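You operate a simulated robot arm through the tools that you are given. There is no shell and no other tool.

Carry out the task below with a simulated robot arm. There is one attempt and no reset: what you move stays moved.

## Task
Brush the grey drive's dusty top, then move it to the blue mat.
Fine: brush it while the cage holds it and put the brush back where it stood; slacken the yellow clamp screw before the drive comes out; it stands upright on the mat. Set down upright: brush, grey drive. What is to be rubbed or washed off counts as gone when no trace of it is left.

The check looks at the end state, three seconds after you hand in, the way a careful person would. Anything else that was tipped, shoved, dropped, spilled or broken makes it a failure.

## Robot
A 6-joint arm with a two-finger parallel gripper, fixed in place. Base frame: the origin is at the foot of the arm, x ahead of it, y to its left, z up; the work surface is at about z = 0.74. Readings come in m, degrees, newtons and seconds.
With the tool pointing down near the work surface it reaches from about 0.2 to 0.64 m from the base axis. Its first joint turns from -66.0 to 66.0 degrees. Payload 2.7 kg.
The tool frame sits at the grasp point between the pads (the TCP): z along the fingers, y along the line on which they close. The tips reach 0.023 m beyond it. Largest opening 0.094 m; finger width 0.038, thickness 0.01; the body of the gripper, 0.054 by 0.096 m, starts 0.039 m behind the TCP.
Orientation is that of the tool frame in the base frame, as a unit quaternion [x, y, z, w]. With the fingers straight down and closing along the base's y, the tool's x points along the base's -x, its y along +y and its z along -z.

## Interface
- The arm moves only by the tool arm_command. Its argument "motion" is text: rows parted by semicolons, each of 7 numbers parted by spaces: the opening, from 0 (shut) to 1 (fully open), then the shift along the base's x, y, z in units of 250 mm (1.0 is 250 mm), then the turn, a rotation vector about the base's x, y, z in units of 120 degrees (1.0 is 120 degrees). In form: fingers tx ty tz ax ay az; .... A call has 1 to 20 rows; each row is the pose to reach, as a shift and turn from the pose commanded when the call began. A call with a number of a shift or a turn outside -1 to 1 is refused whole. Each row takes 0.2 s and may step no farther than 0.05 m and 8.6 degrees from the row before; otherwise, or with a gripper value out of range, the whole call is refused. Where a pose cannot be reached the arm comes as near as it can. A force on the tool above 40 N (or 10 N above the force at the start of the call, whichever is more), or a blocked arm, ends the call early, and 0.2 s more pass. Each finger travels about 0.045 m/s and halts on what it meets, pressing with about 27 N; the grip force reading is that of the motor and also rises with nothing between the fingers. The clock runs only during rows and for 0.2 s after the last one: add rows that repeat a pose to give the fingers time. It gives the time, the measured TCP pose, the force on the tool (base axes), the opening and the grip force at its end, in the units of the frame above (readings bear some noise), with the torque about the TCP (base axes, N m) and any sound that the robot's microphone picked up, and new pictures: "views" is both (left out), scene, wrist or none.
- Cameras (640 x 400 px; columns grow to the right, rows downward): "scene" is fixed at [0.0883, -0.4527, 1.3983]; the picture's right is [0.57, -0.82, 0.00], its down [-0.51, -0.35, -0.79] and it looks along [0.64, 0.45, -0.62] (base axes); focal length 265 px, centre (320, 200). "wrist" rides on the gripper at [0.086, 0.016, -0.074] in the tool frame; the picture's right is [-0.18, 0.98, 0.00], its down [-0.58, -0.11, -0.81] and it looks along [-0.79, -0.15, 0.59] (tool axes); focal length 243 px, centre (320, 200). There is no depth. A picture from a camera that has moved, and an enlarged one, comes with that camera's place and axes in the base frame and with its lens.
- inspect(camera, box): a new picture of the part [left, top, right, bottom] of that camera's present view, enlarged. It takes no simulated time.
- close_job(): hands the job in; it is judged then, once.

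Nothing tells you positions but the pictures and the camera data. Unless the task says otherwise, let go and move clear before handing in.

The tools are called after "Emit:" as name(argument=value, ...) on one line, values as JSON. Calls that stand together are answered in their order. arm_command: Moves the arm, as the interface text tells. Its arguments: {"type":"object","properties":{"motion":{"type":"string"},"views":{"type":"string","enum":["both","scene","wrist","none"]}},"required":["motion"]} The other tools are called the same way: inspect (camera, box) takes an enlarged picture of a part of a camera's view; close_job () hands the job in.

At the start:

```text
clock: 0.0
ee_pos: [0.4161, 0.0573, 1.1617]
tcp_rot: [0.0, 1.0, 0.0, 0.0]
wrist_force: [0.7, 0.1, -0.2]
torque: [-0.02, 0.01, 0.0]
width: 0.0941
grasp_force: 0.1
```

scene: 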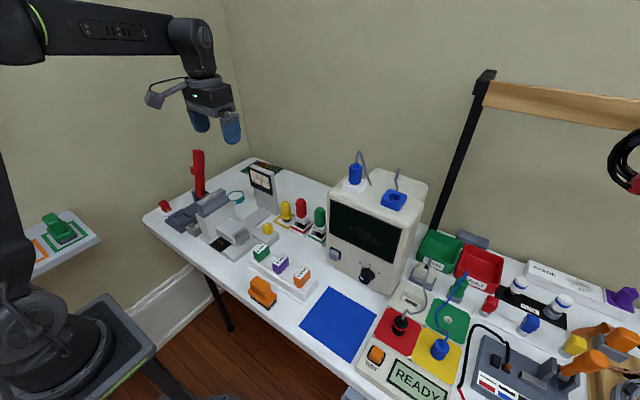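
wrist: 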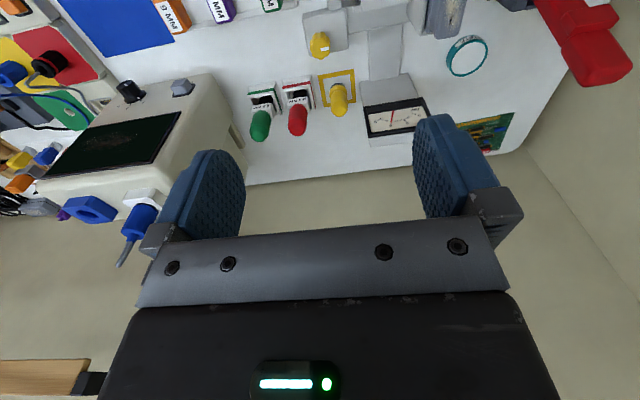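

I see a cluttered electronics bench with the blue mat near the front edge, but I have not yet found the grey drive, cage, brush or yellow clamp screw for certain. I'll look at enlarged views first.

Emit:
inspect(camera="scene", box=[140, 140, 340, 265])

Emit:
inspect(camera="scene", box=[440, 220, 640, 400])

Emit:
inspect(camera="scene", box=[240, 230, 480, 400])

Emit:
inspect(camera="wrist", box=[220, 0, 640, 200])

```text
3.20 times, centred on (240, 202) of scene
camera zoom: at [0.0883, -0.4527, 1.3983], right [0.57, -0.82, 0.0], down [-0.51, -0.35, -0.79], along [0.64, 0.45, -0.62], focal length 847 px, centre (576, 192)
```

zoom: 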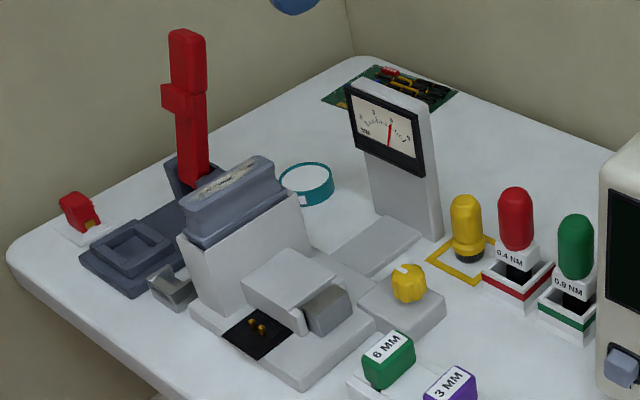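

```text
2.22 times, centred on (540, 310) of scene
camera zoom: at [0.0883, -0.4527, 1.3983], right [0.57, -0.82, 0.0], down [-0.51, -0.35, -0.79], along [0.64, 0.45, -0.62], focal length 588 px, centre (-169, -44)
```

zoom: 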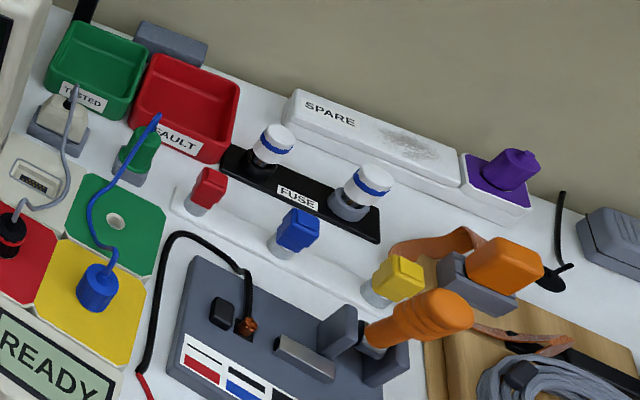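

```text
2.35 times, centred on (360, 315) of scene
camera zoom: at [0.0883, -0.4527, 1.3983], right [0.57, -0.82, 0.0], down [-0.51, -0.35, -0.79], along [0.64, 0.45, -0.62], focal length 622 px, centre (226, -71)
```

zoom: 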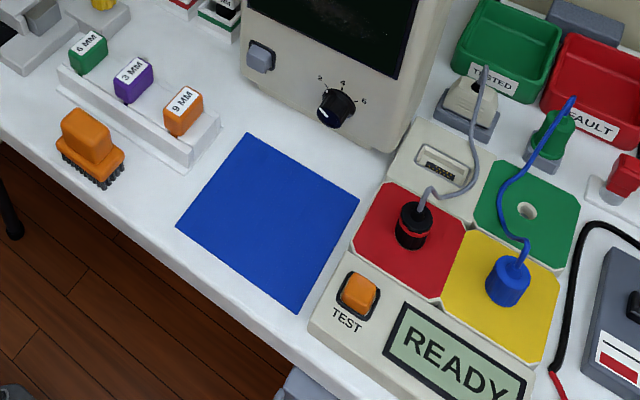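

```text
1.52 times, centred on (430, 100) of wrist
camera zoom: at [0.3293, 0.0731, 1.2378], right [0.18, 0.98, 0.0], down [0.58, -0.11, 0.81], along [0.79, -0.15, -0.59], focal length 370 px, centre (152, 352)
```

zoom: 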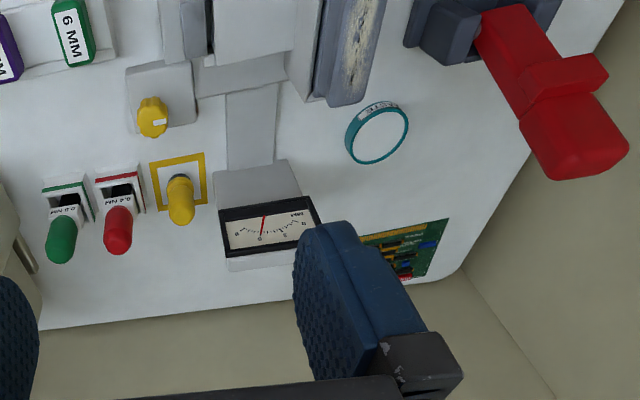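

The grey drive seems to be the blue-grey block with a dusty top in the pale cage, with a yellow knob beside it. The orange brush stands near the front edge at about (0.32, -0.11), and the mat is at about (0.38, -0.30). I'll zoom in on each before moving.

Emit:
inspect(camera="scene", box=[180, 180, 280, 265])

Emit:
inspect(camera="scene", box=[235, 265, 295, 315])

Emit:
inspect(camera="scene", box=[245, 205, 295, 245])

Emit:
inspect(camera="wrist", box=[280, 0, 480, 130])

Emit:
inspect(camera="scene", box=[0, 190, 120, 290])

```text
4.71 times, centred on (230, 222) of scene
camera zoom: at [0.0883, -0.4527, 1.3983], right [0.57, -0.82, 0.0], down [-0.51, -0.35, -0.79], along [0.64, 0.45, -0.62], focal length 1245 px, centre (744, 94)
```

zoom: 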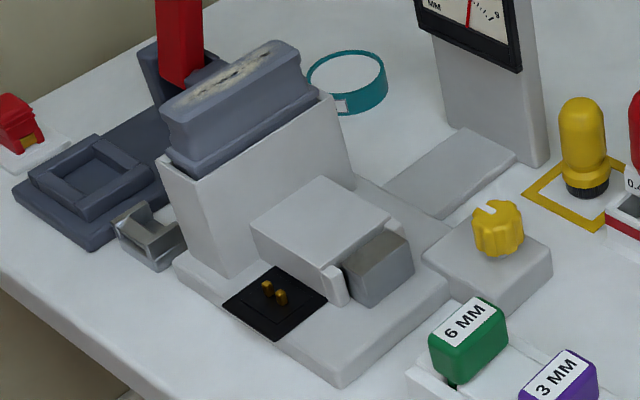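

```text
8.00 times, centred on (265, 290) of scene
camera zoom: at [0.0883, -0.4527, 1.3983], right [0.57, -0.82, 0.0], down [-0.51, -0.35, -0.79], along [0.64, 0.45, -0.62], focal length 2116 px, centre (760, -520)
```

zoom: 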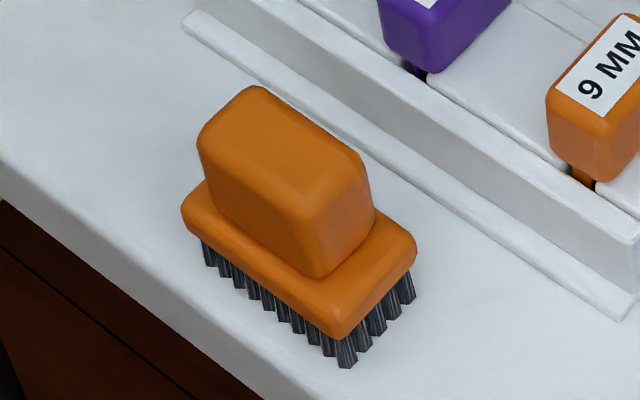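

```text
10.00 times, centred on (270, 225) of scene
camera zoom: at [0.0883, -0.4527, 1.3983], right [0.57, -0.82, 0.0], down [-0.51, -0.35, -0.79], along [0.64, 0.45, -0.62], focal length 2646 px, centre (820, -50)
```

zoom: 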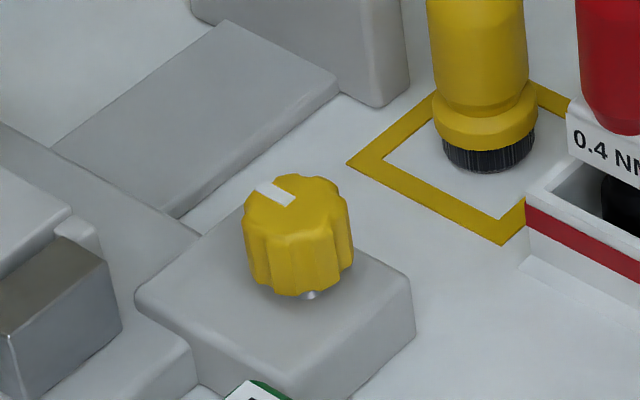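

```text
3.08 times, centred on (380, 65) of wrist
camera zoom: at [0.3293, 0.0731, 1.2378], right [0.18, 0.98, 0.0], down [0.58, -0.11, 0.81], along [0.79, -0.15, -0.59], focal length 746 px, centre (135, 615)
```

zoom: 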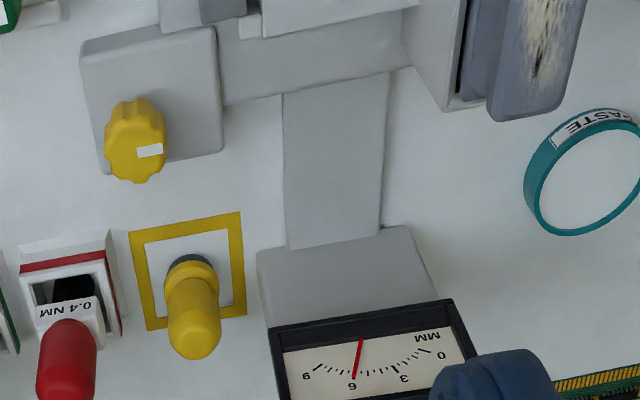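

```text
4.00 times, centred on (60, 240) of scene
camera zoom: at [0.0883, -0.4527, 1.3983], right [0.57, -0.82, 0.0], down [-0.51, -0.35, -0.79], along [0.64, 0.45, -0.62], focal length 1058 px, centre (1360, 40)
```

zoom: 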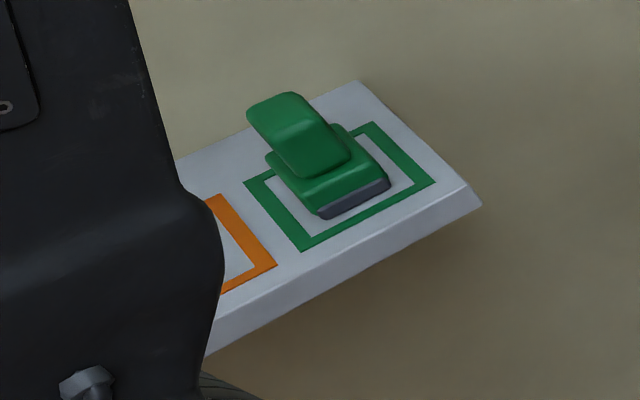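

The yellow clamp screw is the fluted knob with a white mark on the plate by the cage, and the drive's top carries cream dust with dark streaks. Next I'll turn the wrist so its camera looks toward +y at the cage, to triangulate positions.

Emit:
arm_command(motion="1 -0.006 -0.09 -0.011 0 0 0.0682; 1 -0.012 -0.18 -0.022 0 0 0.1364; 1 -0.018 -0.27 -0.033 0 0 0.2046; 1 -0.024 -0.36 -0.044 0 0 0.2728; 1 -0.03 -0.45 -0.055 0 0 0.341; 1 -0.036 -0.54 -0.066 0 0 0.4092; 1 -0.042 -0.63 -0.077 0 0 0.4774; 1 -0.048 -0.72 -0.088 0 0 0.5456; 1 -0.054 -0.81 -0.099 0 0 0.6138; 1 -0.06 -0.9 -0.11 0 0 0.682; 1 -0.064 -0.99 -0.12 0 0 0.75", views="both")

```text
clock: 2.4
ee_pos: [0.4009, -0.1899, 1.1319]
tcp_rot: [0.708, -0.707, -0.001, 0.0]
wrist_force: [0.6, -0.1, 0.6]
torque: [-0.02, 0.0, 0.01]
width: 0.0942
grasp_force: 0.1
camera wrist: at [0.3828, -0.2772, 1.2072], right [-0.98, 0.18, 0.0], down [0.11, 0.58, 0.81], along [0.15, 0.79, -0.59], focal length 243 px, centre (320, 200)
```

scene: 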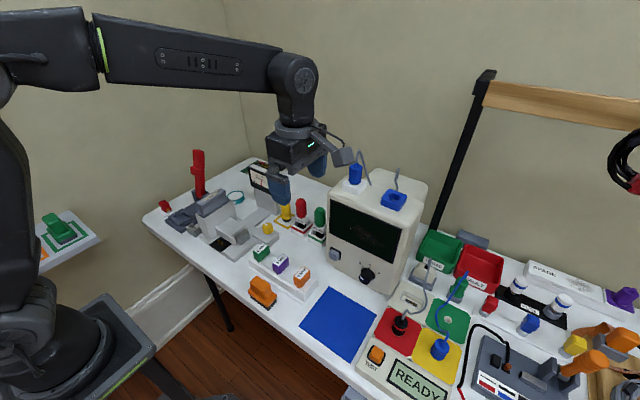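
wrist: 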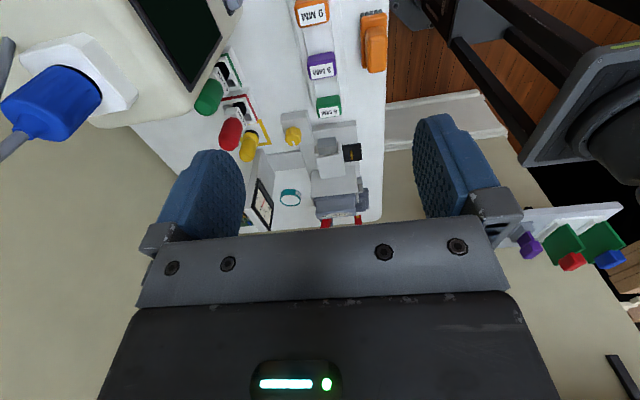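

The wrist view now shows the brush, gauge blocks, knob, cage and drive, all upside down. I'll zoom in to measure them.

Emit:
inspect(camera="wrist", box=[260, 100, 400, 240])

Emit:
inspect(camera="wrist", box=[280, 0, 400, 120])

```text
2.86 times, centred on (330, 170) of wrist
camera zoom: at [0.3828, -0.2772, 1.2072], right [-0.98, 0.18, 0.0], down [0.11, 0.58, 0.81], along [0.15, 0.79, -0.59], focal length 693 px, centre (291, 286)
```

zoom: 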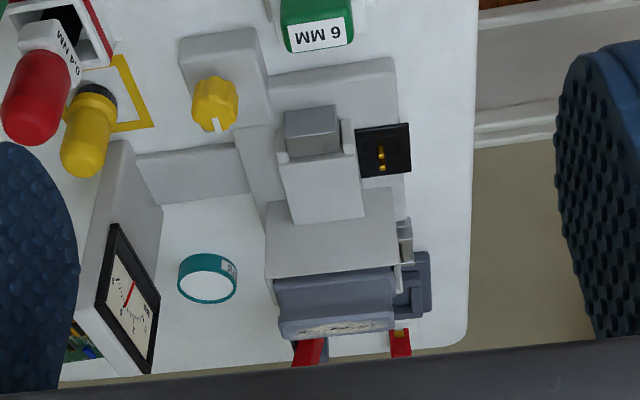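

```text
3.33 times, centred on (340, 60) of wrist
camera zoom: at [0.3828, -0.2772, 1.2072], right [-0.98, 0.18, 0.0], down [0.11, 0.58, 0.81], along [0.15, 0.79, -0.59], focal length 809 px, centre (253, 667)
```

zoom: 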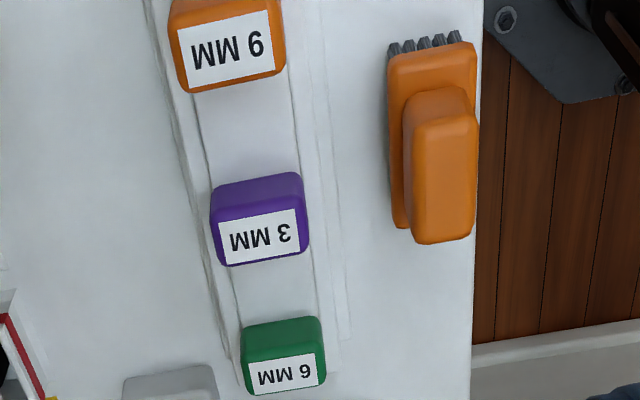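

I estimate the brush handle top at (0.327, -0.10, 0.81), the knob at (0.50, 0.042, 0.80) and the drive top at (0.435, 0.212, 0.885). I'll go closer to the cage for a better look before touching anything.

Emit:
arm_command(motion="1 0.0166 0.1314 -0.09 0 0 0; 1 0.0332 0.2628 -0.18 0 0 0; 1 0.0498 0.3942 -0.27 0 0 0; 1 0.0664 0.5256 -0.36 0 0 0; 1 0.083 0.657 -0.45 0 0 0; 1 0.0996 0.7884 -0.54 0 0 0; 1 0.116 0.92 -0.63 0 0 0", views="both")

```text
clock: 4.0
ee_pos: [0.4294, 0.0414, 0.9749]
tcp_rot: [-0.707, 0.707, 0.0, 0.0]
wrist_force: [0.7, -0.5, -0.5]
torque: [-0.02, -0.02, -0.01]
width: 0.0944
grasp_force: 0.1
camera wrist: at [0.4123, -0.046, 1.0505], right [-0.98, 0.18, 0.0], down [0.11, 0.58, 0.81], along [0.15, 0.79, -0.59], focal length 243 px, centre (320, 200)
```

scene: 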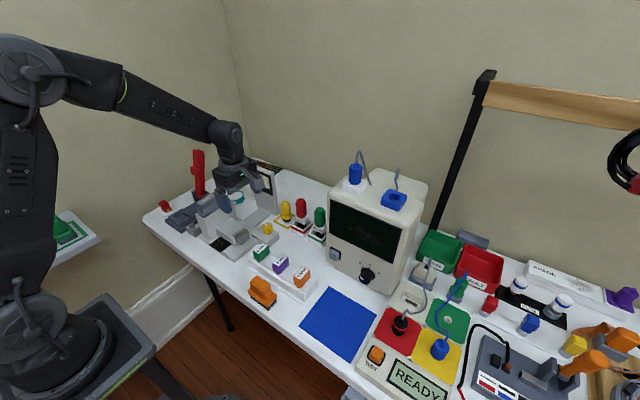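
wrist: 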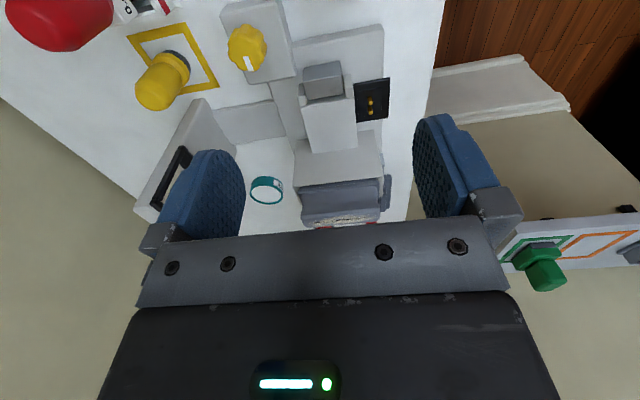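

Emit:
inspect(camera="wrist", box=[200, 0, 420, 240])

Emit:
inspect(camera="wrist", box=[270, 130, 400, 235])

Emit:
inspect(camera="wrist", box=[480, 190, 640, 310])

```text
1.67 times, centred on (310, 120) of wrist
camera zoom: at [0.4123, -0.046, 1.0505], right [-0.98, 0.18, 0.0], down [0.11, 0.58, 0.81], along [0.15, 0.79, -0.59], focal length 404 px, centre (337, 333)
```

zoom: 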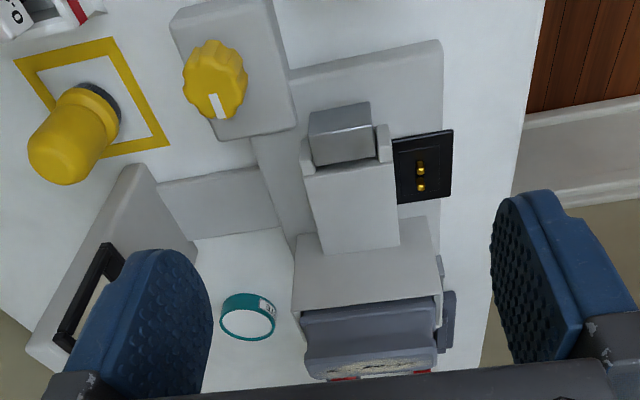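

```text
3.81 times, centred on (335, 182) of wrist
camera zoom: at [0.4123, -0.046, 1.0505], right [-0.98, 0.18, 0.0], down [0.11, 0.58, 0.81], along [0.15, 0.79, -0.59], focal length 924 px, centre (263, 267)
```

zoom: 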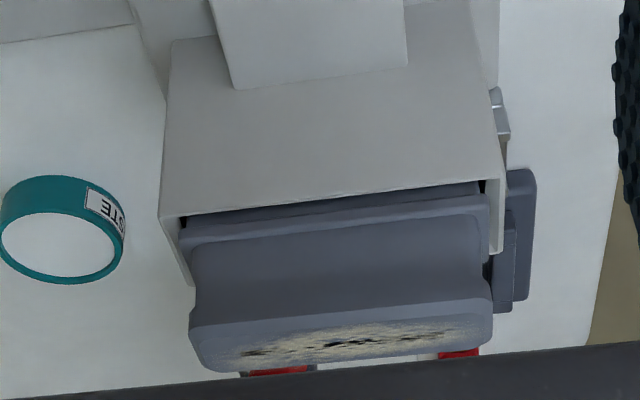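

```text
3.33 times, centred on (560, 250) of wrist
camera zoom: at [0.4123, -0.046, 1.0505], right [-0.98, 0.18, 0.0], down [0.11, 0.58, 0.81], along [0.15, 0.79, -0.59], focal length 809 px, centre (-480, 33)
```

zoom: 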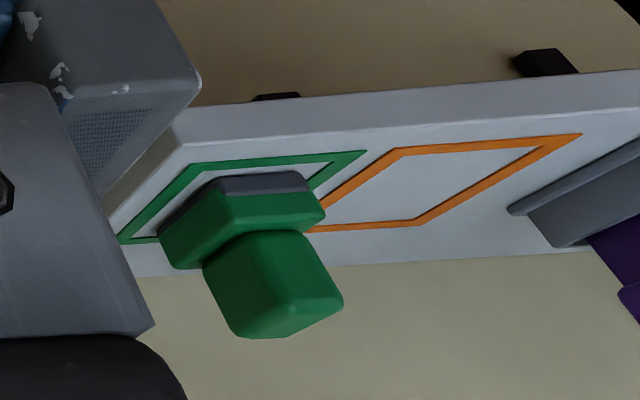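

The drive has a flanged top and a narrower neck just above the cage, running along x from about 0.385 to 0.483, with its near edge at y≈0.205. Next I'll move over the brush, with the fingers closing along x across its handle, and check alignment from there.

Emit:
arm_command(motion="0.9 -0.082 -0.113 -0.044 0 0 0; 0.8 -0.164 -0.226 -0.088 0 0 0; 0.7 -0.246 -0.34 -0.132 0 0 0; 0.64 -0.328 -0.453 -0.176 0 0 0; 0.64 -0.41 -0.566 -0.22 0 0 0; 0.64 -0.41 -0.566 -0.22 0 0 0", views="both")

```text
clock: 5.4
ee_pos: [0.3275, -0.1008, 0.9205]
tcp_rot: [0.707, -0.707, 0.0, 0.0]
wrist_force: [0.3, -0.4, -0.3]
torque: [-0.02, -0.01, 0.0]
width: 0.0603
grasp_force: 0.0
camera wrist: at [0.3096, -0.189, 0.9951], right [-0.98, 0.18, 0.0], down [0.11, 0.58, 0.81], along [0.15, 0.79, -0.59], focal length 243 px, centre (320, 200)
```

scene: 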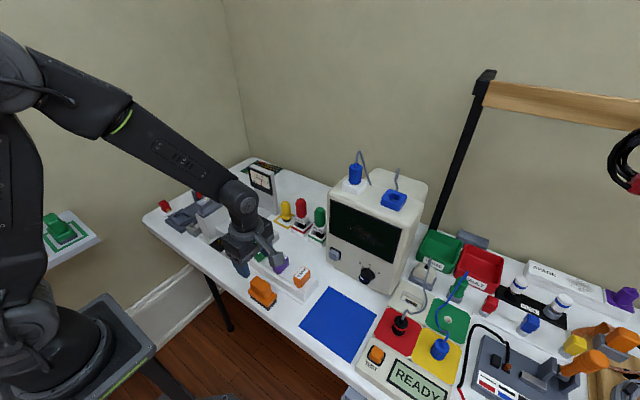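
wrist: 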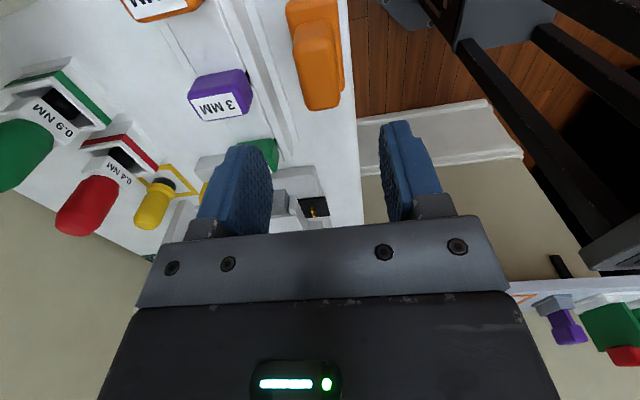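

Emit:
inspect(camera="wrist", box=[200, 0, 400, 125])

Emit:
inspect(camera="scene", box=[220, 210, 320, 310])

```text
3.20 times, centred on (300, 62) of wrist
camera zoom: at [0.3096, -0.189, 0.9951], right [-0.98, 0.18, 0.0], down [0.11, 0.58, 0.81], along [0.15, 0.79, -0.59], focal length 776 px, centre (384, 640)
```

zoom: 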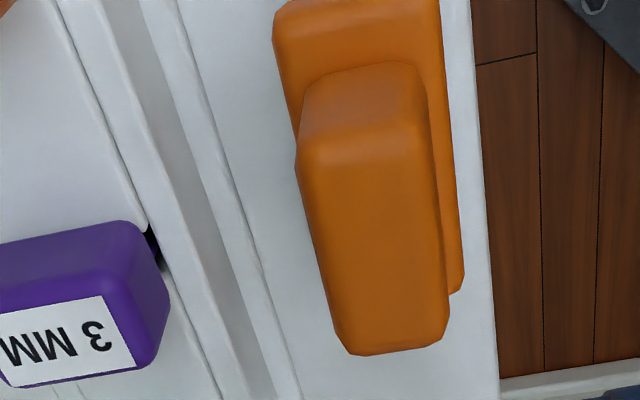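

```text
4.00 times, centred on (270, 260) of scene
camera zoom: at [0.0883, -0.4527, 1.3983], right [0.57, -0.82, 0.0], down [-0.51, -0.35, -0.79], along [0.64, 0.45, -0.62], focal length 1058 px, centre (520, -40)
```

zoom: 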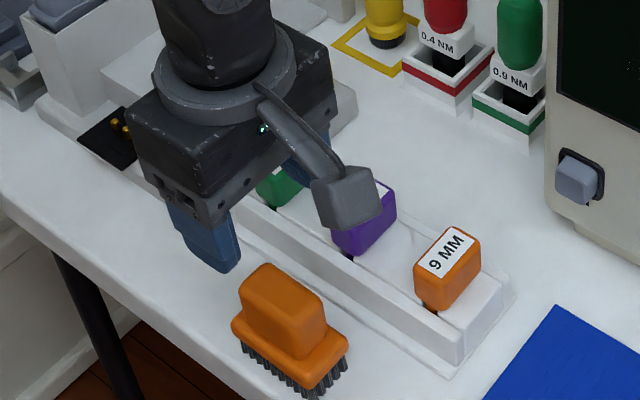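

The close view puts the brush handle at x 0.313–0.342, y centre about -0.096, top z about 0.81, and the fingers are centred on it. I'll descend, grip the handle and check the width reading before lifting.

Emit:
arm_command(motion="0.64 0 0.016 -0.12 0 0 0; 0.64 0 0.016 -0.24 0 0 0; 0.64 0 0.016 -0.36 0 0 0; 0.64 0 0.016 -0.42 0 0 0; 0.64 0 0.016 -0.478 0 0 0; 0.64 0 0.016 -0.478 0 0 0", views="both")

```text
clock: 6.8
ee_pos: [0.3277, -0.0982, 0.801]
tcp_rot: [-0.706, 0.708, 0.0, 0.0]
wrist_force: [0.5, -0.1, 1.7]
torque: [0.02, -0.02, 0.01]
width: 0.0601
grasp_force: 0.1
camera wrist: at [0.3107, -0.1847, 0.8754], right [-0.98, 0.18, 0.0], down [0.11, 0.58, 0.81], along [0.15, 0.79, -0.59], focal length 243 px, centre (320, 200)
```

scene: 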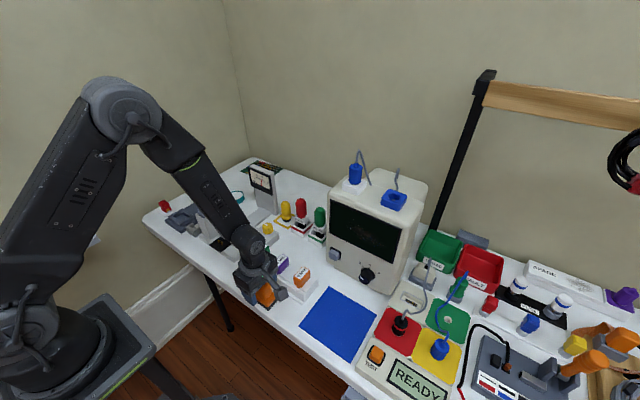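
wrist: 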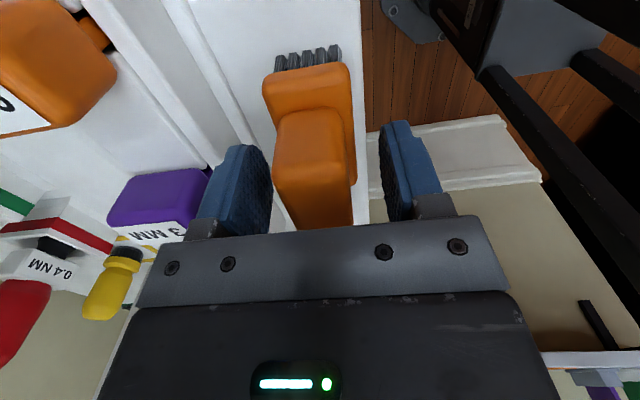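

The handle sits well between the fingers at TCP (0.3277, -0.098, 0.801), which I'll use later as the put-back pose. Now I'll close the grip.

Emit:
arm_command(motion="0.3 0 0 0 0 0 0; 0.2 0 0 0 0 0 0; 0.15 0 0 0 0 0 0; 0.1 0 0 0 0 0 0; 0.1 0 0 0 0 0 0; 0.1 0 0 0 0 0 0", views="wrist")

```text
clock: 8.2
ee_pos: [0.3266, -0.098, 0.7997]
tcp_rot: [-0.707, 0.707, 0.0, 0.0]
wrist_force: [0.2, 0.8, -0.2]
torque: [0.02, -0.01, -0.02]
width: 0.0295
grasp_force: 27.2
camera wrist: at [0.3106, -0.1847, 0.8756], right [-0.98, 0.18, 0.0], down [0.11, 0.58, 0.81], along [0.15, 0.79, -0.59], focal length 243 px, centre (320, 200)
```

wrist: 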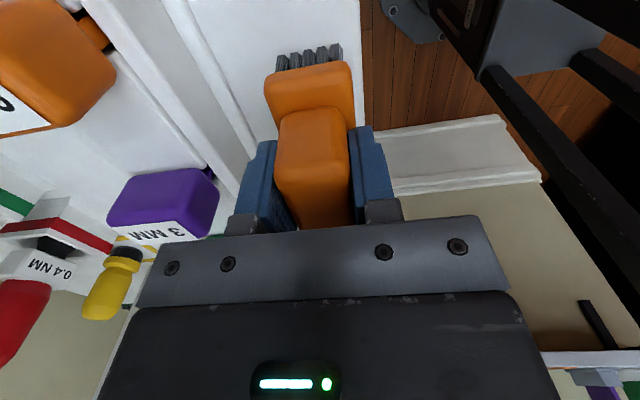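

The brush is held firmly (width 0.0295 m, 27 N). I'll lift it straight up and carry it toward the cage, staying well above everything.

Emit:
arm_command(motion="0.1 0 0 0.08 0 0 0; 0.1 0 0 0.2 0 0 0; 0.1 0 0 0.36 0 0 0; 0.1 0 0 0.52 0 0 0; 0.1 0 0 0.68 0 0 0; 0.1 0 0 0.84 0 0 0; 0.1 0.05 0.16 0.9 0 0 0; 0.1 0.1 0.32 0.9 0 0 0; 0.1 0.15 0.48 0.9 0 0 0; 0.1 0.2 0.64 0.9 0 0 0; 0.1 0.25 0.8 0.9 0 0 0", views="both")

```text
clock: 10.6
ee_pos: [0.3907, 0.1034, 1.0252]
tcp_rot: [-0.707, 0.707, 0.0, -0.001]
wrist_force: [-0.4, -0.9, -1.2]
torque: [-0.02, 0.04, -0.04]
width: 0.0296
grasp_force: 27.2
camera wrist: at [0.3733, 0.0154, 1.1012], right [-0.98, 0.19, 0.0], down [0.11, 0.58, 0.81], along [0.15, 0.79, -0.59], focal length 243 px, centre (320, 200)
```

scene: 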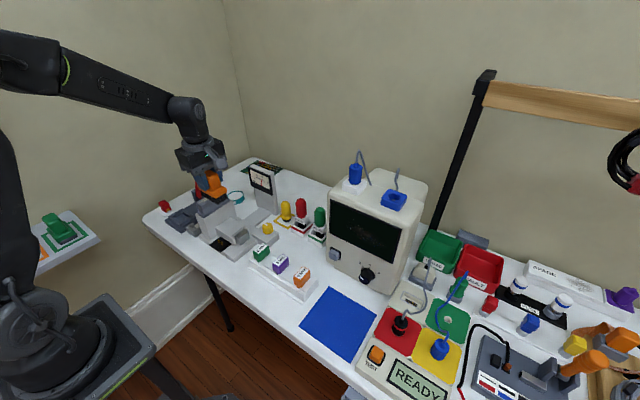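
wrist: 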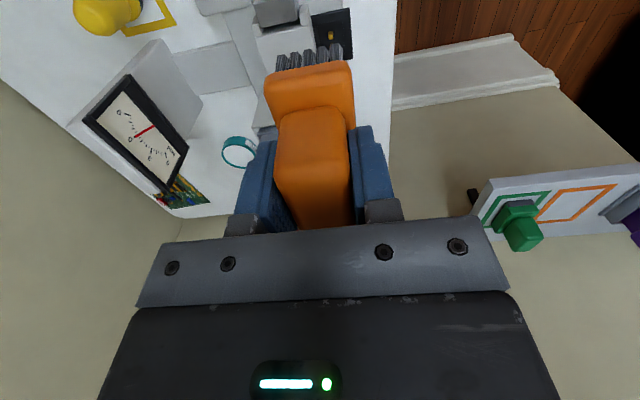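

The brush now hangs over the area before the cage. I'll move it above the drive's centre and check clearance in the scene view before lowering onto it.

Emit:
arm_command(motion="0.1 0.06 0.15 0 0 0 0; 0.1 0.12 0.3 0 0 0 0; 0.1 0.18 0.452 0 0 0 0; 0.1 0.18 0.452 -0.1 0 0 0; 0.1 0.18 0.452 -0.18 0 0 0; 0.1 0.18 0.452 -0.18 0 0 0", views="both")

Emit:
inspect(camera="scene", box=[150, 140, 270, 240])

```text
clock: 12.0
ee_pos: [0.4343, 0.2157, 0.9808]
tcp_rot: [-0.706, 0.708, 0.0, 0.0]
wrist_force: [0.1, 0.5, -1.4]
torque: [0.01, -0.01, -0.01]
width: 0.0297
grasp_force: 26.9
camera wrist: at [0.4175, 0.1286, 1.0563], right [-0.98, 0.18, 0.0], down [0.11, 0.58, 0.81], along [0.15, 0.79, -0.59], focal length 243 px, centre (320, 200)
```

scene: 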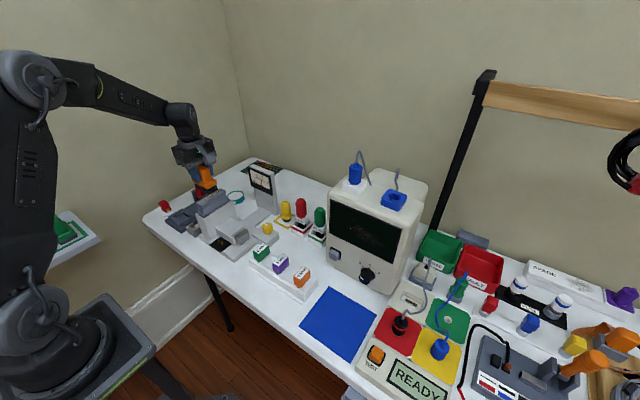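
wrist: 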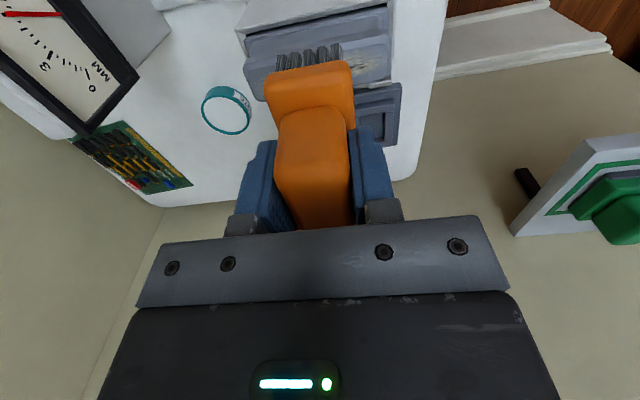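

```text
4.00 times, centred on (210, 190) of scene
camera zoom: at [0.0884, -0.4527, 1.3983], right [0.57, -0.82, 0.0], down [-0.51, -0.35, -0.79], along [0.64, 0.45, -0.62], focal length 1058 px, centre (760, 240)
```

zoom: 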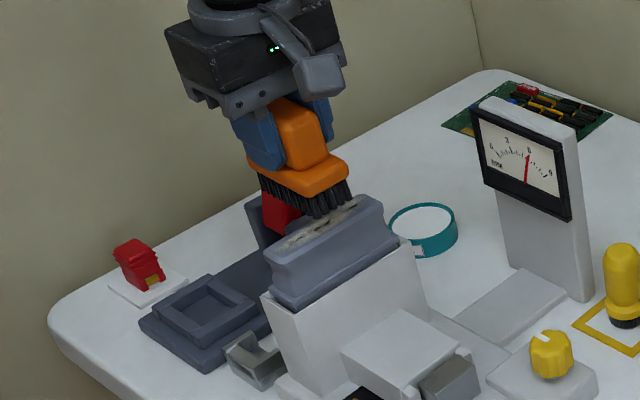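

Emit:
inspect(camera="wrist", box=[220, 0, 420, 125])

Emit:
inspect(camera="scene", box=[190, 170, 240, 220])

```text
3.20 times, centred on (320, 62) of wrist
camera zoom: at [0.4175, 0.1286, 1.0563], right [-0.98, 0.18, 0.0], down [0.11, 0.58, 0.81], along [0.15, 0.79, -0.59], focal length 776 px, centre (320, 640)
```

zoom: 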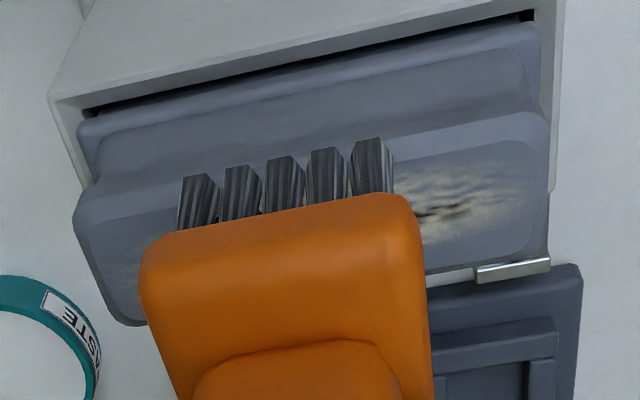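

```text
8.00 times, centred on (215, 195) of scene
camera zoom: at [0.0884, -0.4527, 1.3983], right [0.57, -0.82, 0.0], down [-0.51, -0.35, -0.79], along [0.64, 0.45, -0.62], focal length 2116 px, centre (1160, 240)
```

zoom: 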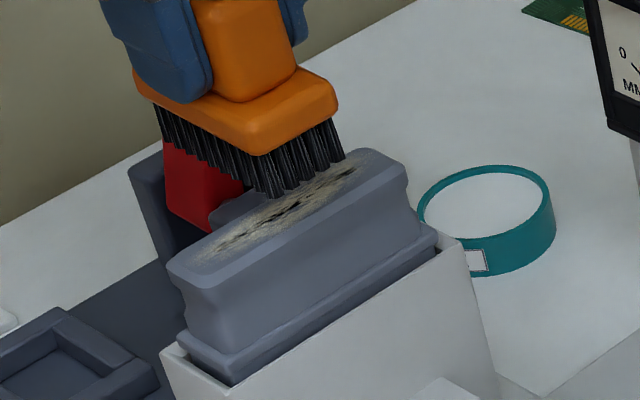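

Now I can see the drive's top clearly: x 0.385–0.483, y 0.197–0.224, with the bristles hovering about 35 mm above it. I'll shift 5 mm to centre the brush across it, then lower in small steps while watching the force.

Emit:
arm_command(motion="0.1 0 -0.02 -0.04 0 0 0; 0.1 0 -0.02 -0.08 0 0 0; 0.1 0 -0.02 -0.11 0 0 0; 0.1 0 -0.02 -0.12 0 0 0; 0.1 0 -0.02 -0.12 0 0 0", views="scene")

Emit:
inspect(camera="scene", box=[190, 170, 240, 220])

```text
clock: 13.2
ee_pos: [0.4355, 0.2106, 0.9534]
tcp_rot: [0.708, -0.707, 0.001, -0.004]
wrist_force: [-6.3, -3.3, 38.0]
torque: [-0.35, 0.58, 0.0]
width: 0.0295
grasp_force: 27.0
```

scene: 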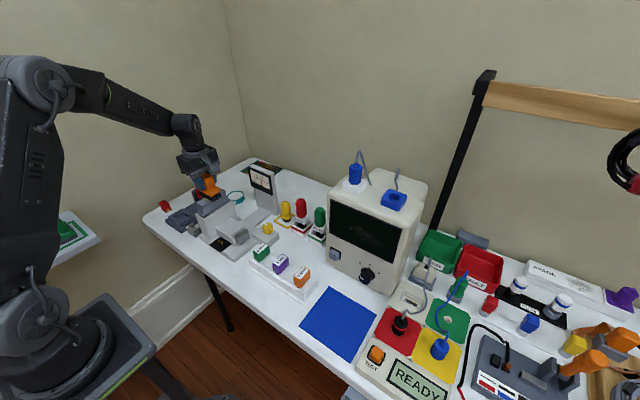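

```text
8.00 times, centred on (215, 195) of scene
camera zoom: at [0.0877, -0.453, 1.3982], right [0.57, -0.82, 0.0], down [-0.51, -0.35, -0.79], along [0.64, 0.45, -0.62], focal length 2116 px, centre (1160, 240)
```

zoom: 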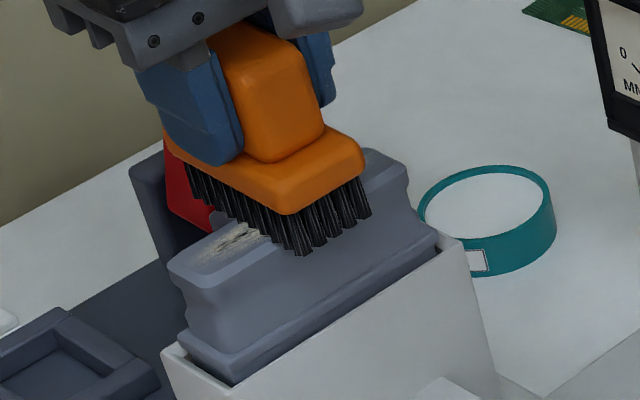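

The bristles are on the drive with 38 N, which is too hard, so the drive top is nearer z≈0.894. I'll ease off about 3 mm and check the force.

Emit:
arm_command(motion="0.1 0 0 0.011 0 0 0; 0.1 0 0 0.011 0 0 0", views="none")

```text
clock: 13.8
ee_pos: [0.4355, 0.2106, 0.9535]
tcp_rot: [-0.707, 0.707, 0.0, 0.002]
wrist_force: [4.7, 4.9, 18.3]
torque: [0.17, -0.21, 0.01]
width: 0.0296
grasp_force: 27.6
```

The force is down to 18 N. I'll lift slightly more and sweep along the drive's length in x, both ways, with light pressure.

Emit:
arm_command(motion="0.1 0 0 0.003 0 0 0; 0.1 -0.05 0 0.003 0 0 0; 0.1 -0.1 0 0.003 0 0 0; 0.1 -0.15 0 0.003 0 0 0; 0.1 -0.19 0 0.003 0 0 0; 0.1 -0.14 0 0.003 0 0 0; 0.1 -0.08 0 0.003 0 0 0; 0.1 -0.02 0 0.003 0 0 0; 0.1 0.04 0 0.003 0 0 0; 0.1 0.1 0 0.003 0 0 0; 0.1 0.15 0 0.003 0 0 0; 0.1 0.19 0 0.003 0 0 0; 0.1 0.14 0 0.003 0 0 0; 0.1 0.08 0 0.003 0 0 0; 0.1 0.02 0 0.003 0 0 0; 0.1 -0.04 0 0.003 0 0 0; 0.1 -0.1 0 0.003 0 0 0; 0.1 -0.15 0 0.003 0 0 0; 0.1 -0.19 0 0.003 0 0 0", views="scene")

Emit:
inspect(camera="scene", box=[190, 170, 240, 220])

```text
clock: 17.8
ee_pos: [0.3873, 0.2097, 0.9549]
tcp_rot: [-0.707, 0.707, -0.001, 0.001]
wrist_force: [4.3, -0.2, 13.1]
torque: [0.01, -0.3, 0.01]
width: 0.0298
grasp_force: 27.2
```

scene: 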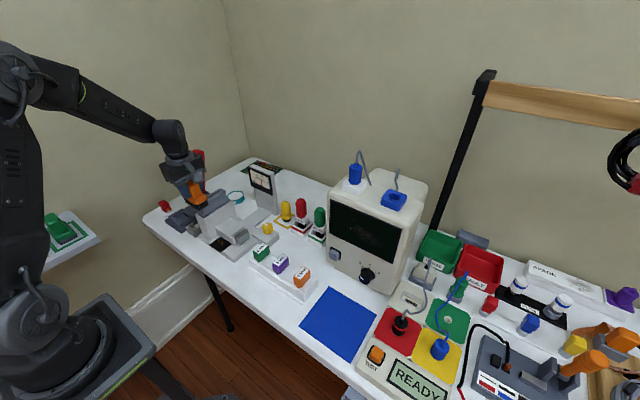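

```text
8.00 times, centred on (215, 195) of scene
camera zoom: at [0.0883, -0.4528, 1.3983], right [0.57, -0.82, 0.0], down [-0.51, -0.35, -0.79], along [0.64, 0.45, -0.62], focal length 2116 px, centre (1160, 240)
```

zoom: 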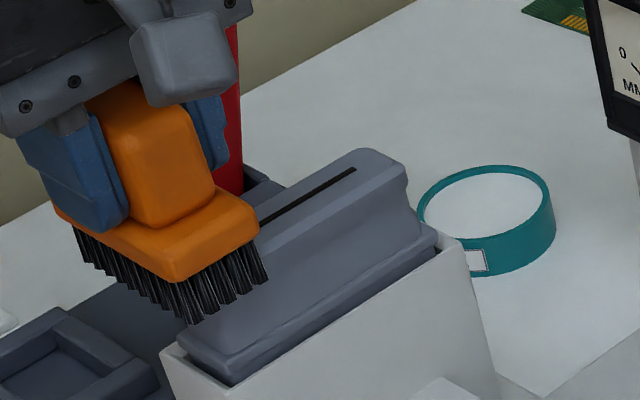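

Dust is gone from the visible part, revealing a dark groove. I'll make more passes over the whole length, then lift and inspect.

Emit:
arm_command(motion="0.1 0.05 0 -0.001 0 0 0; 0.1 0.11 0 -0.001 0 0 0; 0.1 0.17 0 -0.001 0 0 0; 0.1 0.23 0 -0.001 0 0 0; 0.1 0.29 0 -0.001 0 0 0; 0.1 0.35 0 -0.001 0 0 0; 0.1 0.4 0 -0.001 0 0 0; 0.1 0.34 0 -0.001 0 0 0; 0.1 0.28 0 -0.001 0 0 0; 0.1 0.22 0 -0.001 0 0 0; 0.1 0.16 0 -0.001 0 0 0; 0.1 0.1 0 -0.001 0 0 0; 0.1 0.04 0 -0.001 0 0 0; 0.1 -0.02 0 -0.001 0 0 0; 0.1 -0.02 0 0.05 0 0 0; 0.1 -0.02 0 0.15 0 0 0; 0.1 -0.02 0 0.3 0 0 0; 0.1 -0.1 -0.15 0.3 0 0 0; 0.1 -0.2 -0.3 0.3 0 0 0; 0.1 -0.25 -0.48 0.3 0 0 0", views="both")

Emit:
inspect(camera="scene", box=[190, 170, 240, 220])

Emit:
inspect(camera="wrist", box=[200, 0, 400, 240])

```text
clock: 22.0
ee_pos: [0.3223, 0.0907, 1.0289]
tcp_rot: [-0.707, 0.707, 0.0, 0.0]
wrist_force: [-0.2, 0.7, -1.5]
torque: [0.0, 0.01, -0.02]
width: 0.0299
grasp_force: 26.8
camera wrist: at [0.3063, 0.0035, 1.1042], right [-0.98, 0.18, 0.0], down [0.11, 0.58, 0.81], along [0.15, 0.79, -0.59], focal length 243 px, centre (320, 200)
```

scene: 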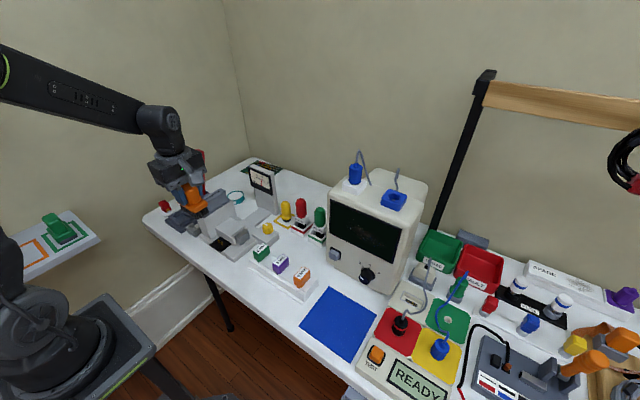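
wrist: 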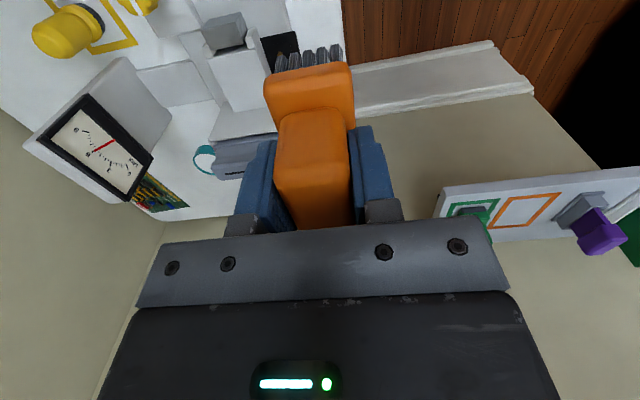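

```text
8.00 times, centred on (215, 195) of scene
camera zoom: at [0.0884, -0.4527, 1.3983], right [0.57, -0.82, 0.0], down [-0.51, -0.35, -0.79], along [0.64, 0.45, -0.62], focal length 2116 px, centre (1160, 240)
```

zoom: 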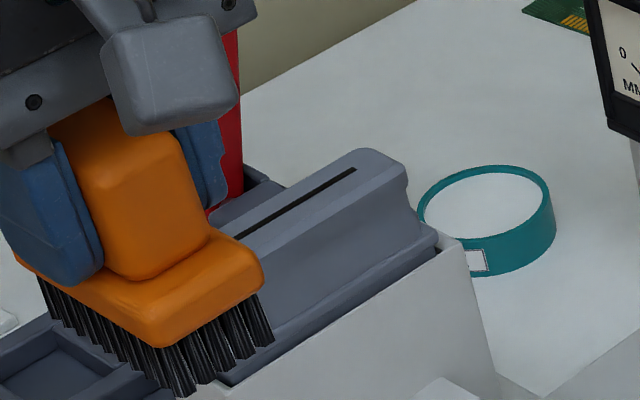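

```text
1.67 times, centred on (300, 120) of wrist
camera zoom: at [0.3063, 0.0035, 1.1042], right [-0.98, 0.18, 0.0], down [0.11, 0.58, 0.81], along [0.15, 0.79, -0.59], focal length 404 px, centre (353, 333)
```

zoom: 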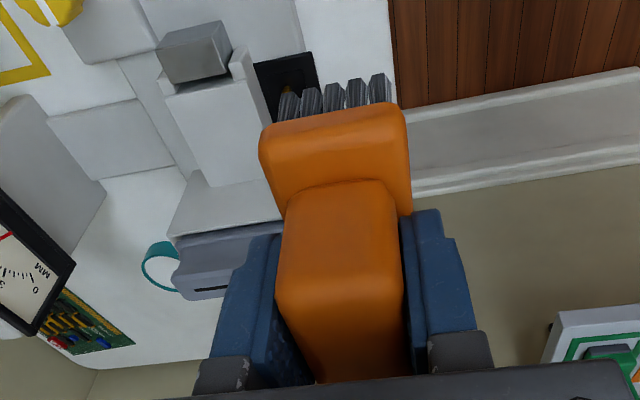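

Most of the top looks clean, but the gripper hides the near end. I'll carry the brush back above its home spot, which clears the view, and check the whole top before setting it down.

Emit:
arm_command(motion="0.1 0.002 -0.15 0 0 0 0; 0.1 0.004 -0.3 0 0 0 0; 0.1 0.006 -0.45 0 0 0 0; 0.1 0.008 -0.6 0 0 0 0; 0.1 0.01 -0.753 0 0 0 0; 0.1 0.01 -0.753 0 0 0 0", views="both")

Emit:
inspect(camera="scene", box=[190, 170, 240, 220])

Emit:
inspect(camera="scene", box=[230, 180, 330, 320])

```text
clock: 23.4
ee_pos: [0.3271, -0.0998, 1.0287]
tcp_rot: [0.707, -0.707, 0.0, 0.0]
wrist_force: [0.8, 0.1, -1.8]
torque: [0.03, 0.0, -0.01]
width: 0.0294
grasp_force: 27.7
camera wrist: at [0.3108, -0.1858, 1.1037], right [-0.98, 0.18, 0.0], down [0.11, 0.58, 0.81], along [0.15, 0.79, -0.59], focal length 243 px, centre (320, 200)
```

scene: 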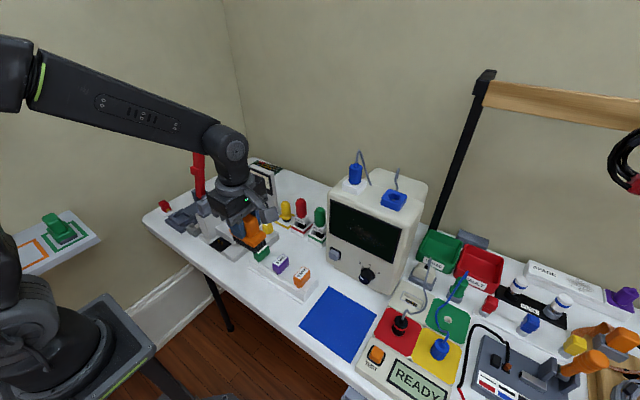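
wrist: 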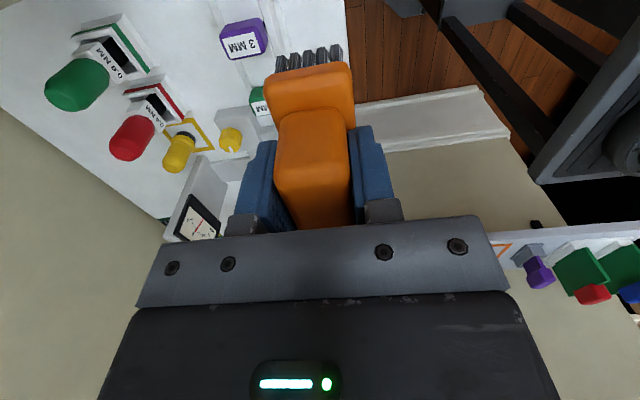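

```text
8.00 times, centred on (215, 195) of scene
camera zoom: at [0.0883, -0.4527, 1.3983], right [0.57, -0.82, 0.0], down [-0.51, -0.35, -0.79], along [0.64, 0.45, -0.62], focal length 2116 px, centre (1160, 240)
```

zoom: 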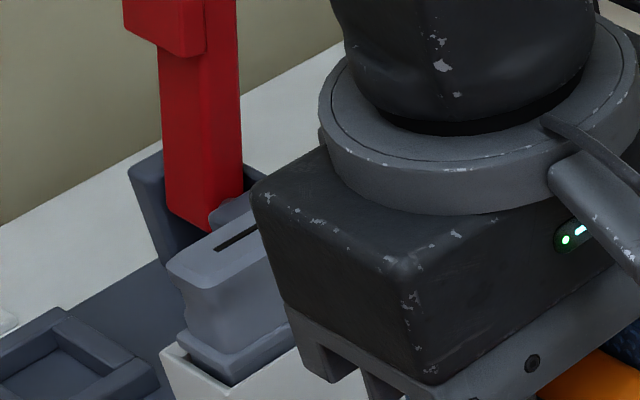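

```text
2.86 times, centred on (280, 250) of scene
camera zoom: at [0.0883, -0.4527, 1.3983], right [0.57, -0.82, 0.0], down [-0.51, -0.35, -0.79], along [0.64, 0.45, -0.62], focal length 756 px, centre (434, 57)
```

zoom: 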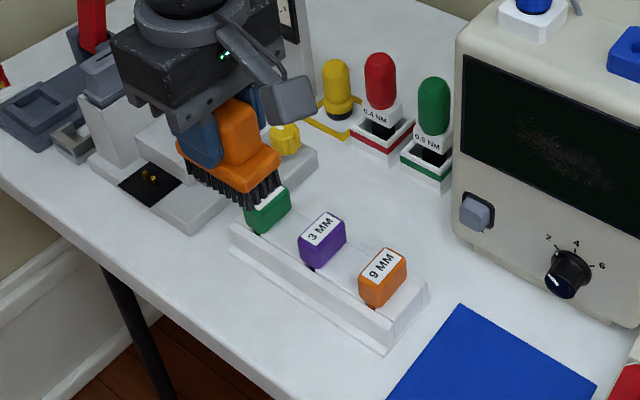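

The near end of the drive looks clean too. To see the full top unobstructed, I'll shift the arm further to -y for a moment while it is still holding the brush.

Emit:
arm_command(motion="0.1 0 -0.16 0 0 0 0; 0.1 0 -0.32 0 0 0 0; 0.1 0 -0.48 0 0 0 0; 0.1 0 -0.48 0 0 0 0", views="wrist")

Emit:
inspect(camera="scene", box=[195, 170, 240, 215])

Emit:
inspect(camera="wrist", box=[200, 0, 400, 240])

```text
clock: 24.4
ee_pos: [0.3274, -0.2202, 1.0279]
tcp_rot: [-0.707, 0.707, 0.0, 0.0]
wrist_force: [-0.2, 0.0, -0.8]
torque: [0.03, -0.01, -0.04]
width: 0.0297
grasp_force: 27.2
camera wrist: at [0.3108, -0.307, 1.1036], right [-0.98, 0.18, 0.0], down [0.11, 0.58, 0.81], along [0.15, 0.79, -0.59], focal length 243 px, centre (320, 200)
```

wrist: 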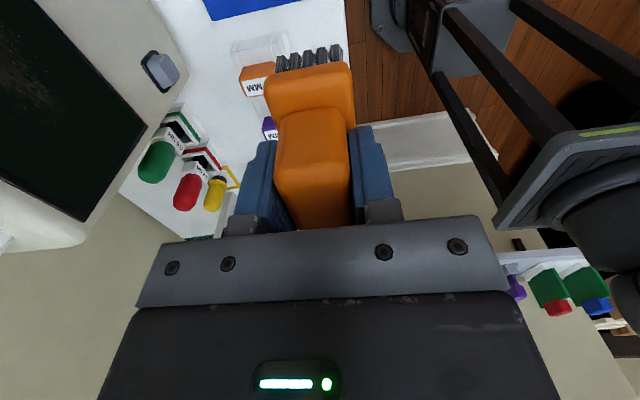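

```text
8.89 times, centred on (218, 192) of scene
camera zoom: at [0.0883, -0.4527, 1.3983], right [0.57, -0.82, 0.0], down [-0.51, -0.35, -0.79], along [0.64, 0.45, -0.62], focal length 2352 px, centre (1231, 267)
```

zoom: 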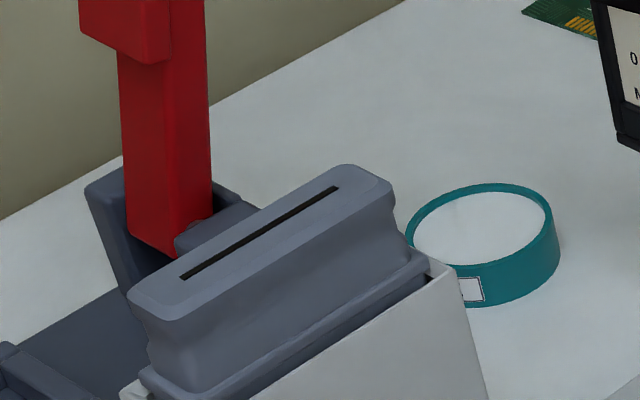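

```text
1.67 times, centred on (300, 120) of wrist
camera zoom: at [0.3108, -0.307, 1.1036], right [-0.98, 0.18, 0.0], down [0.11, 0.58, 0.81], along [0.15, 0.79, -0.59], focal length 404 px, centre (353, 333)
```

zoom: 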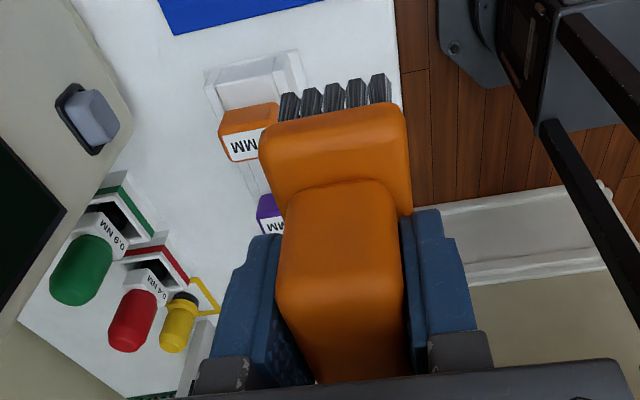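

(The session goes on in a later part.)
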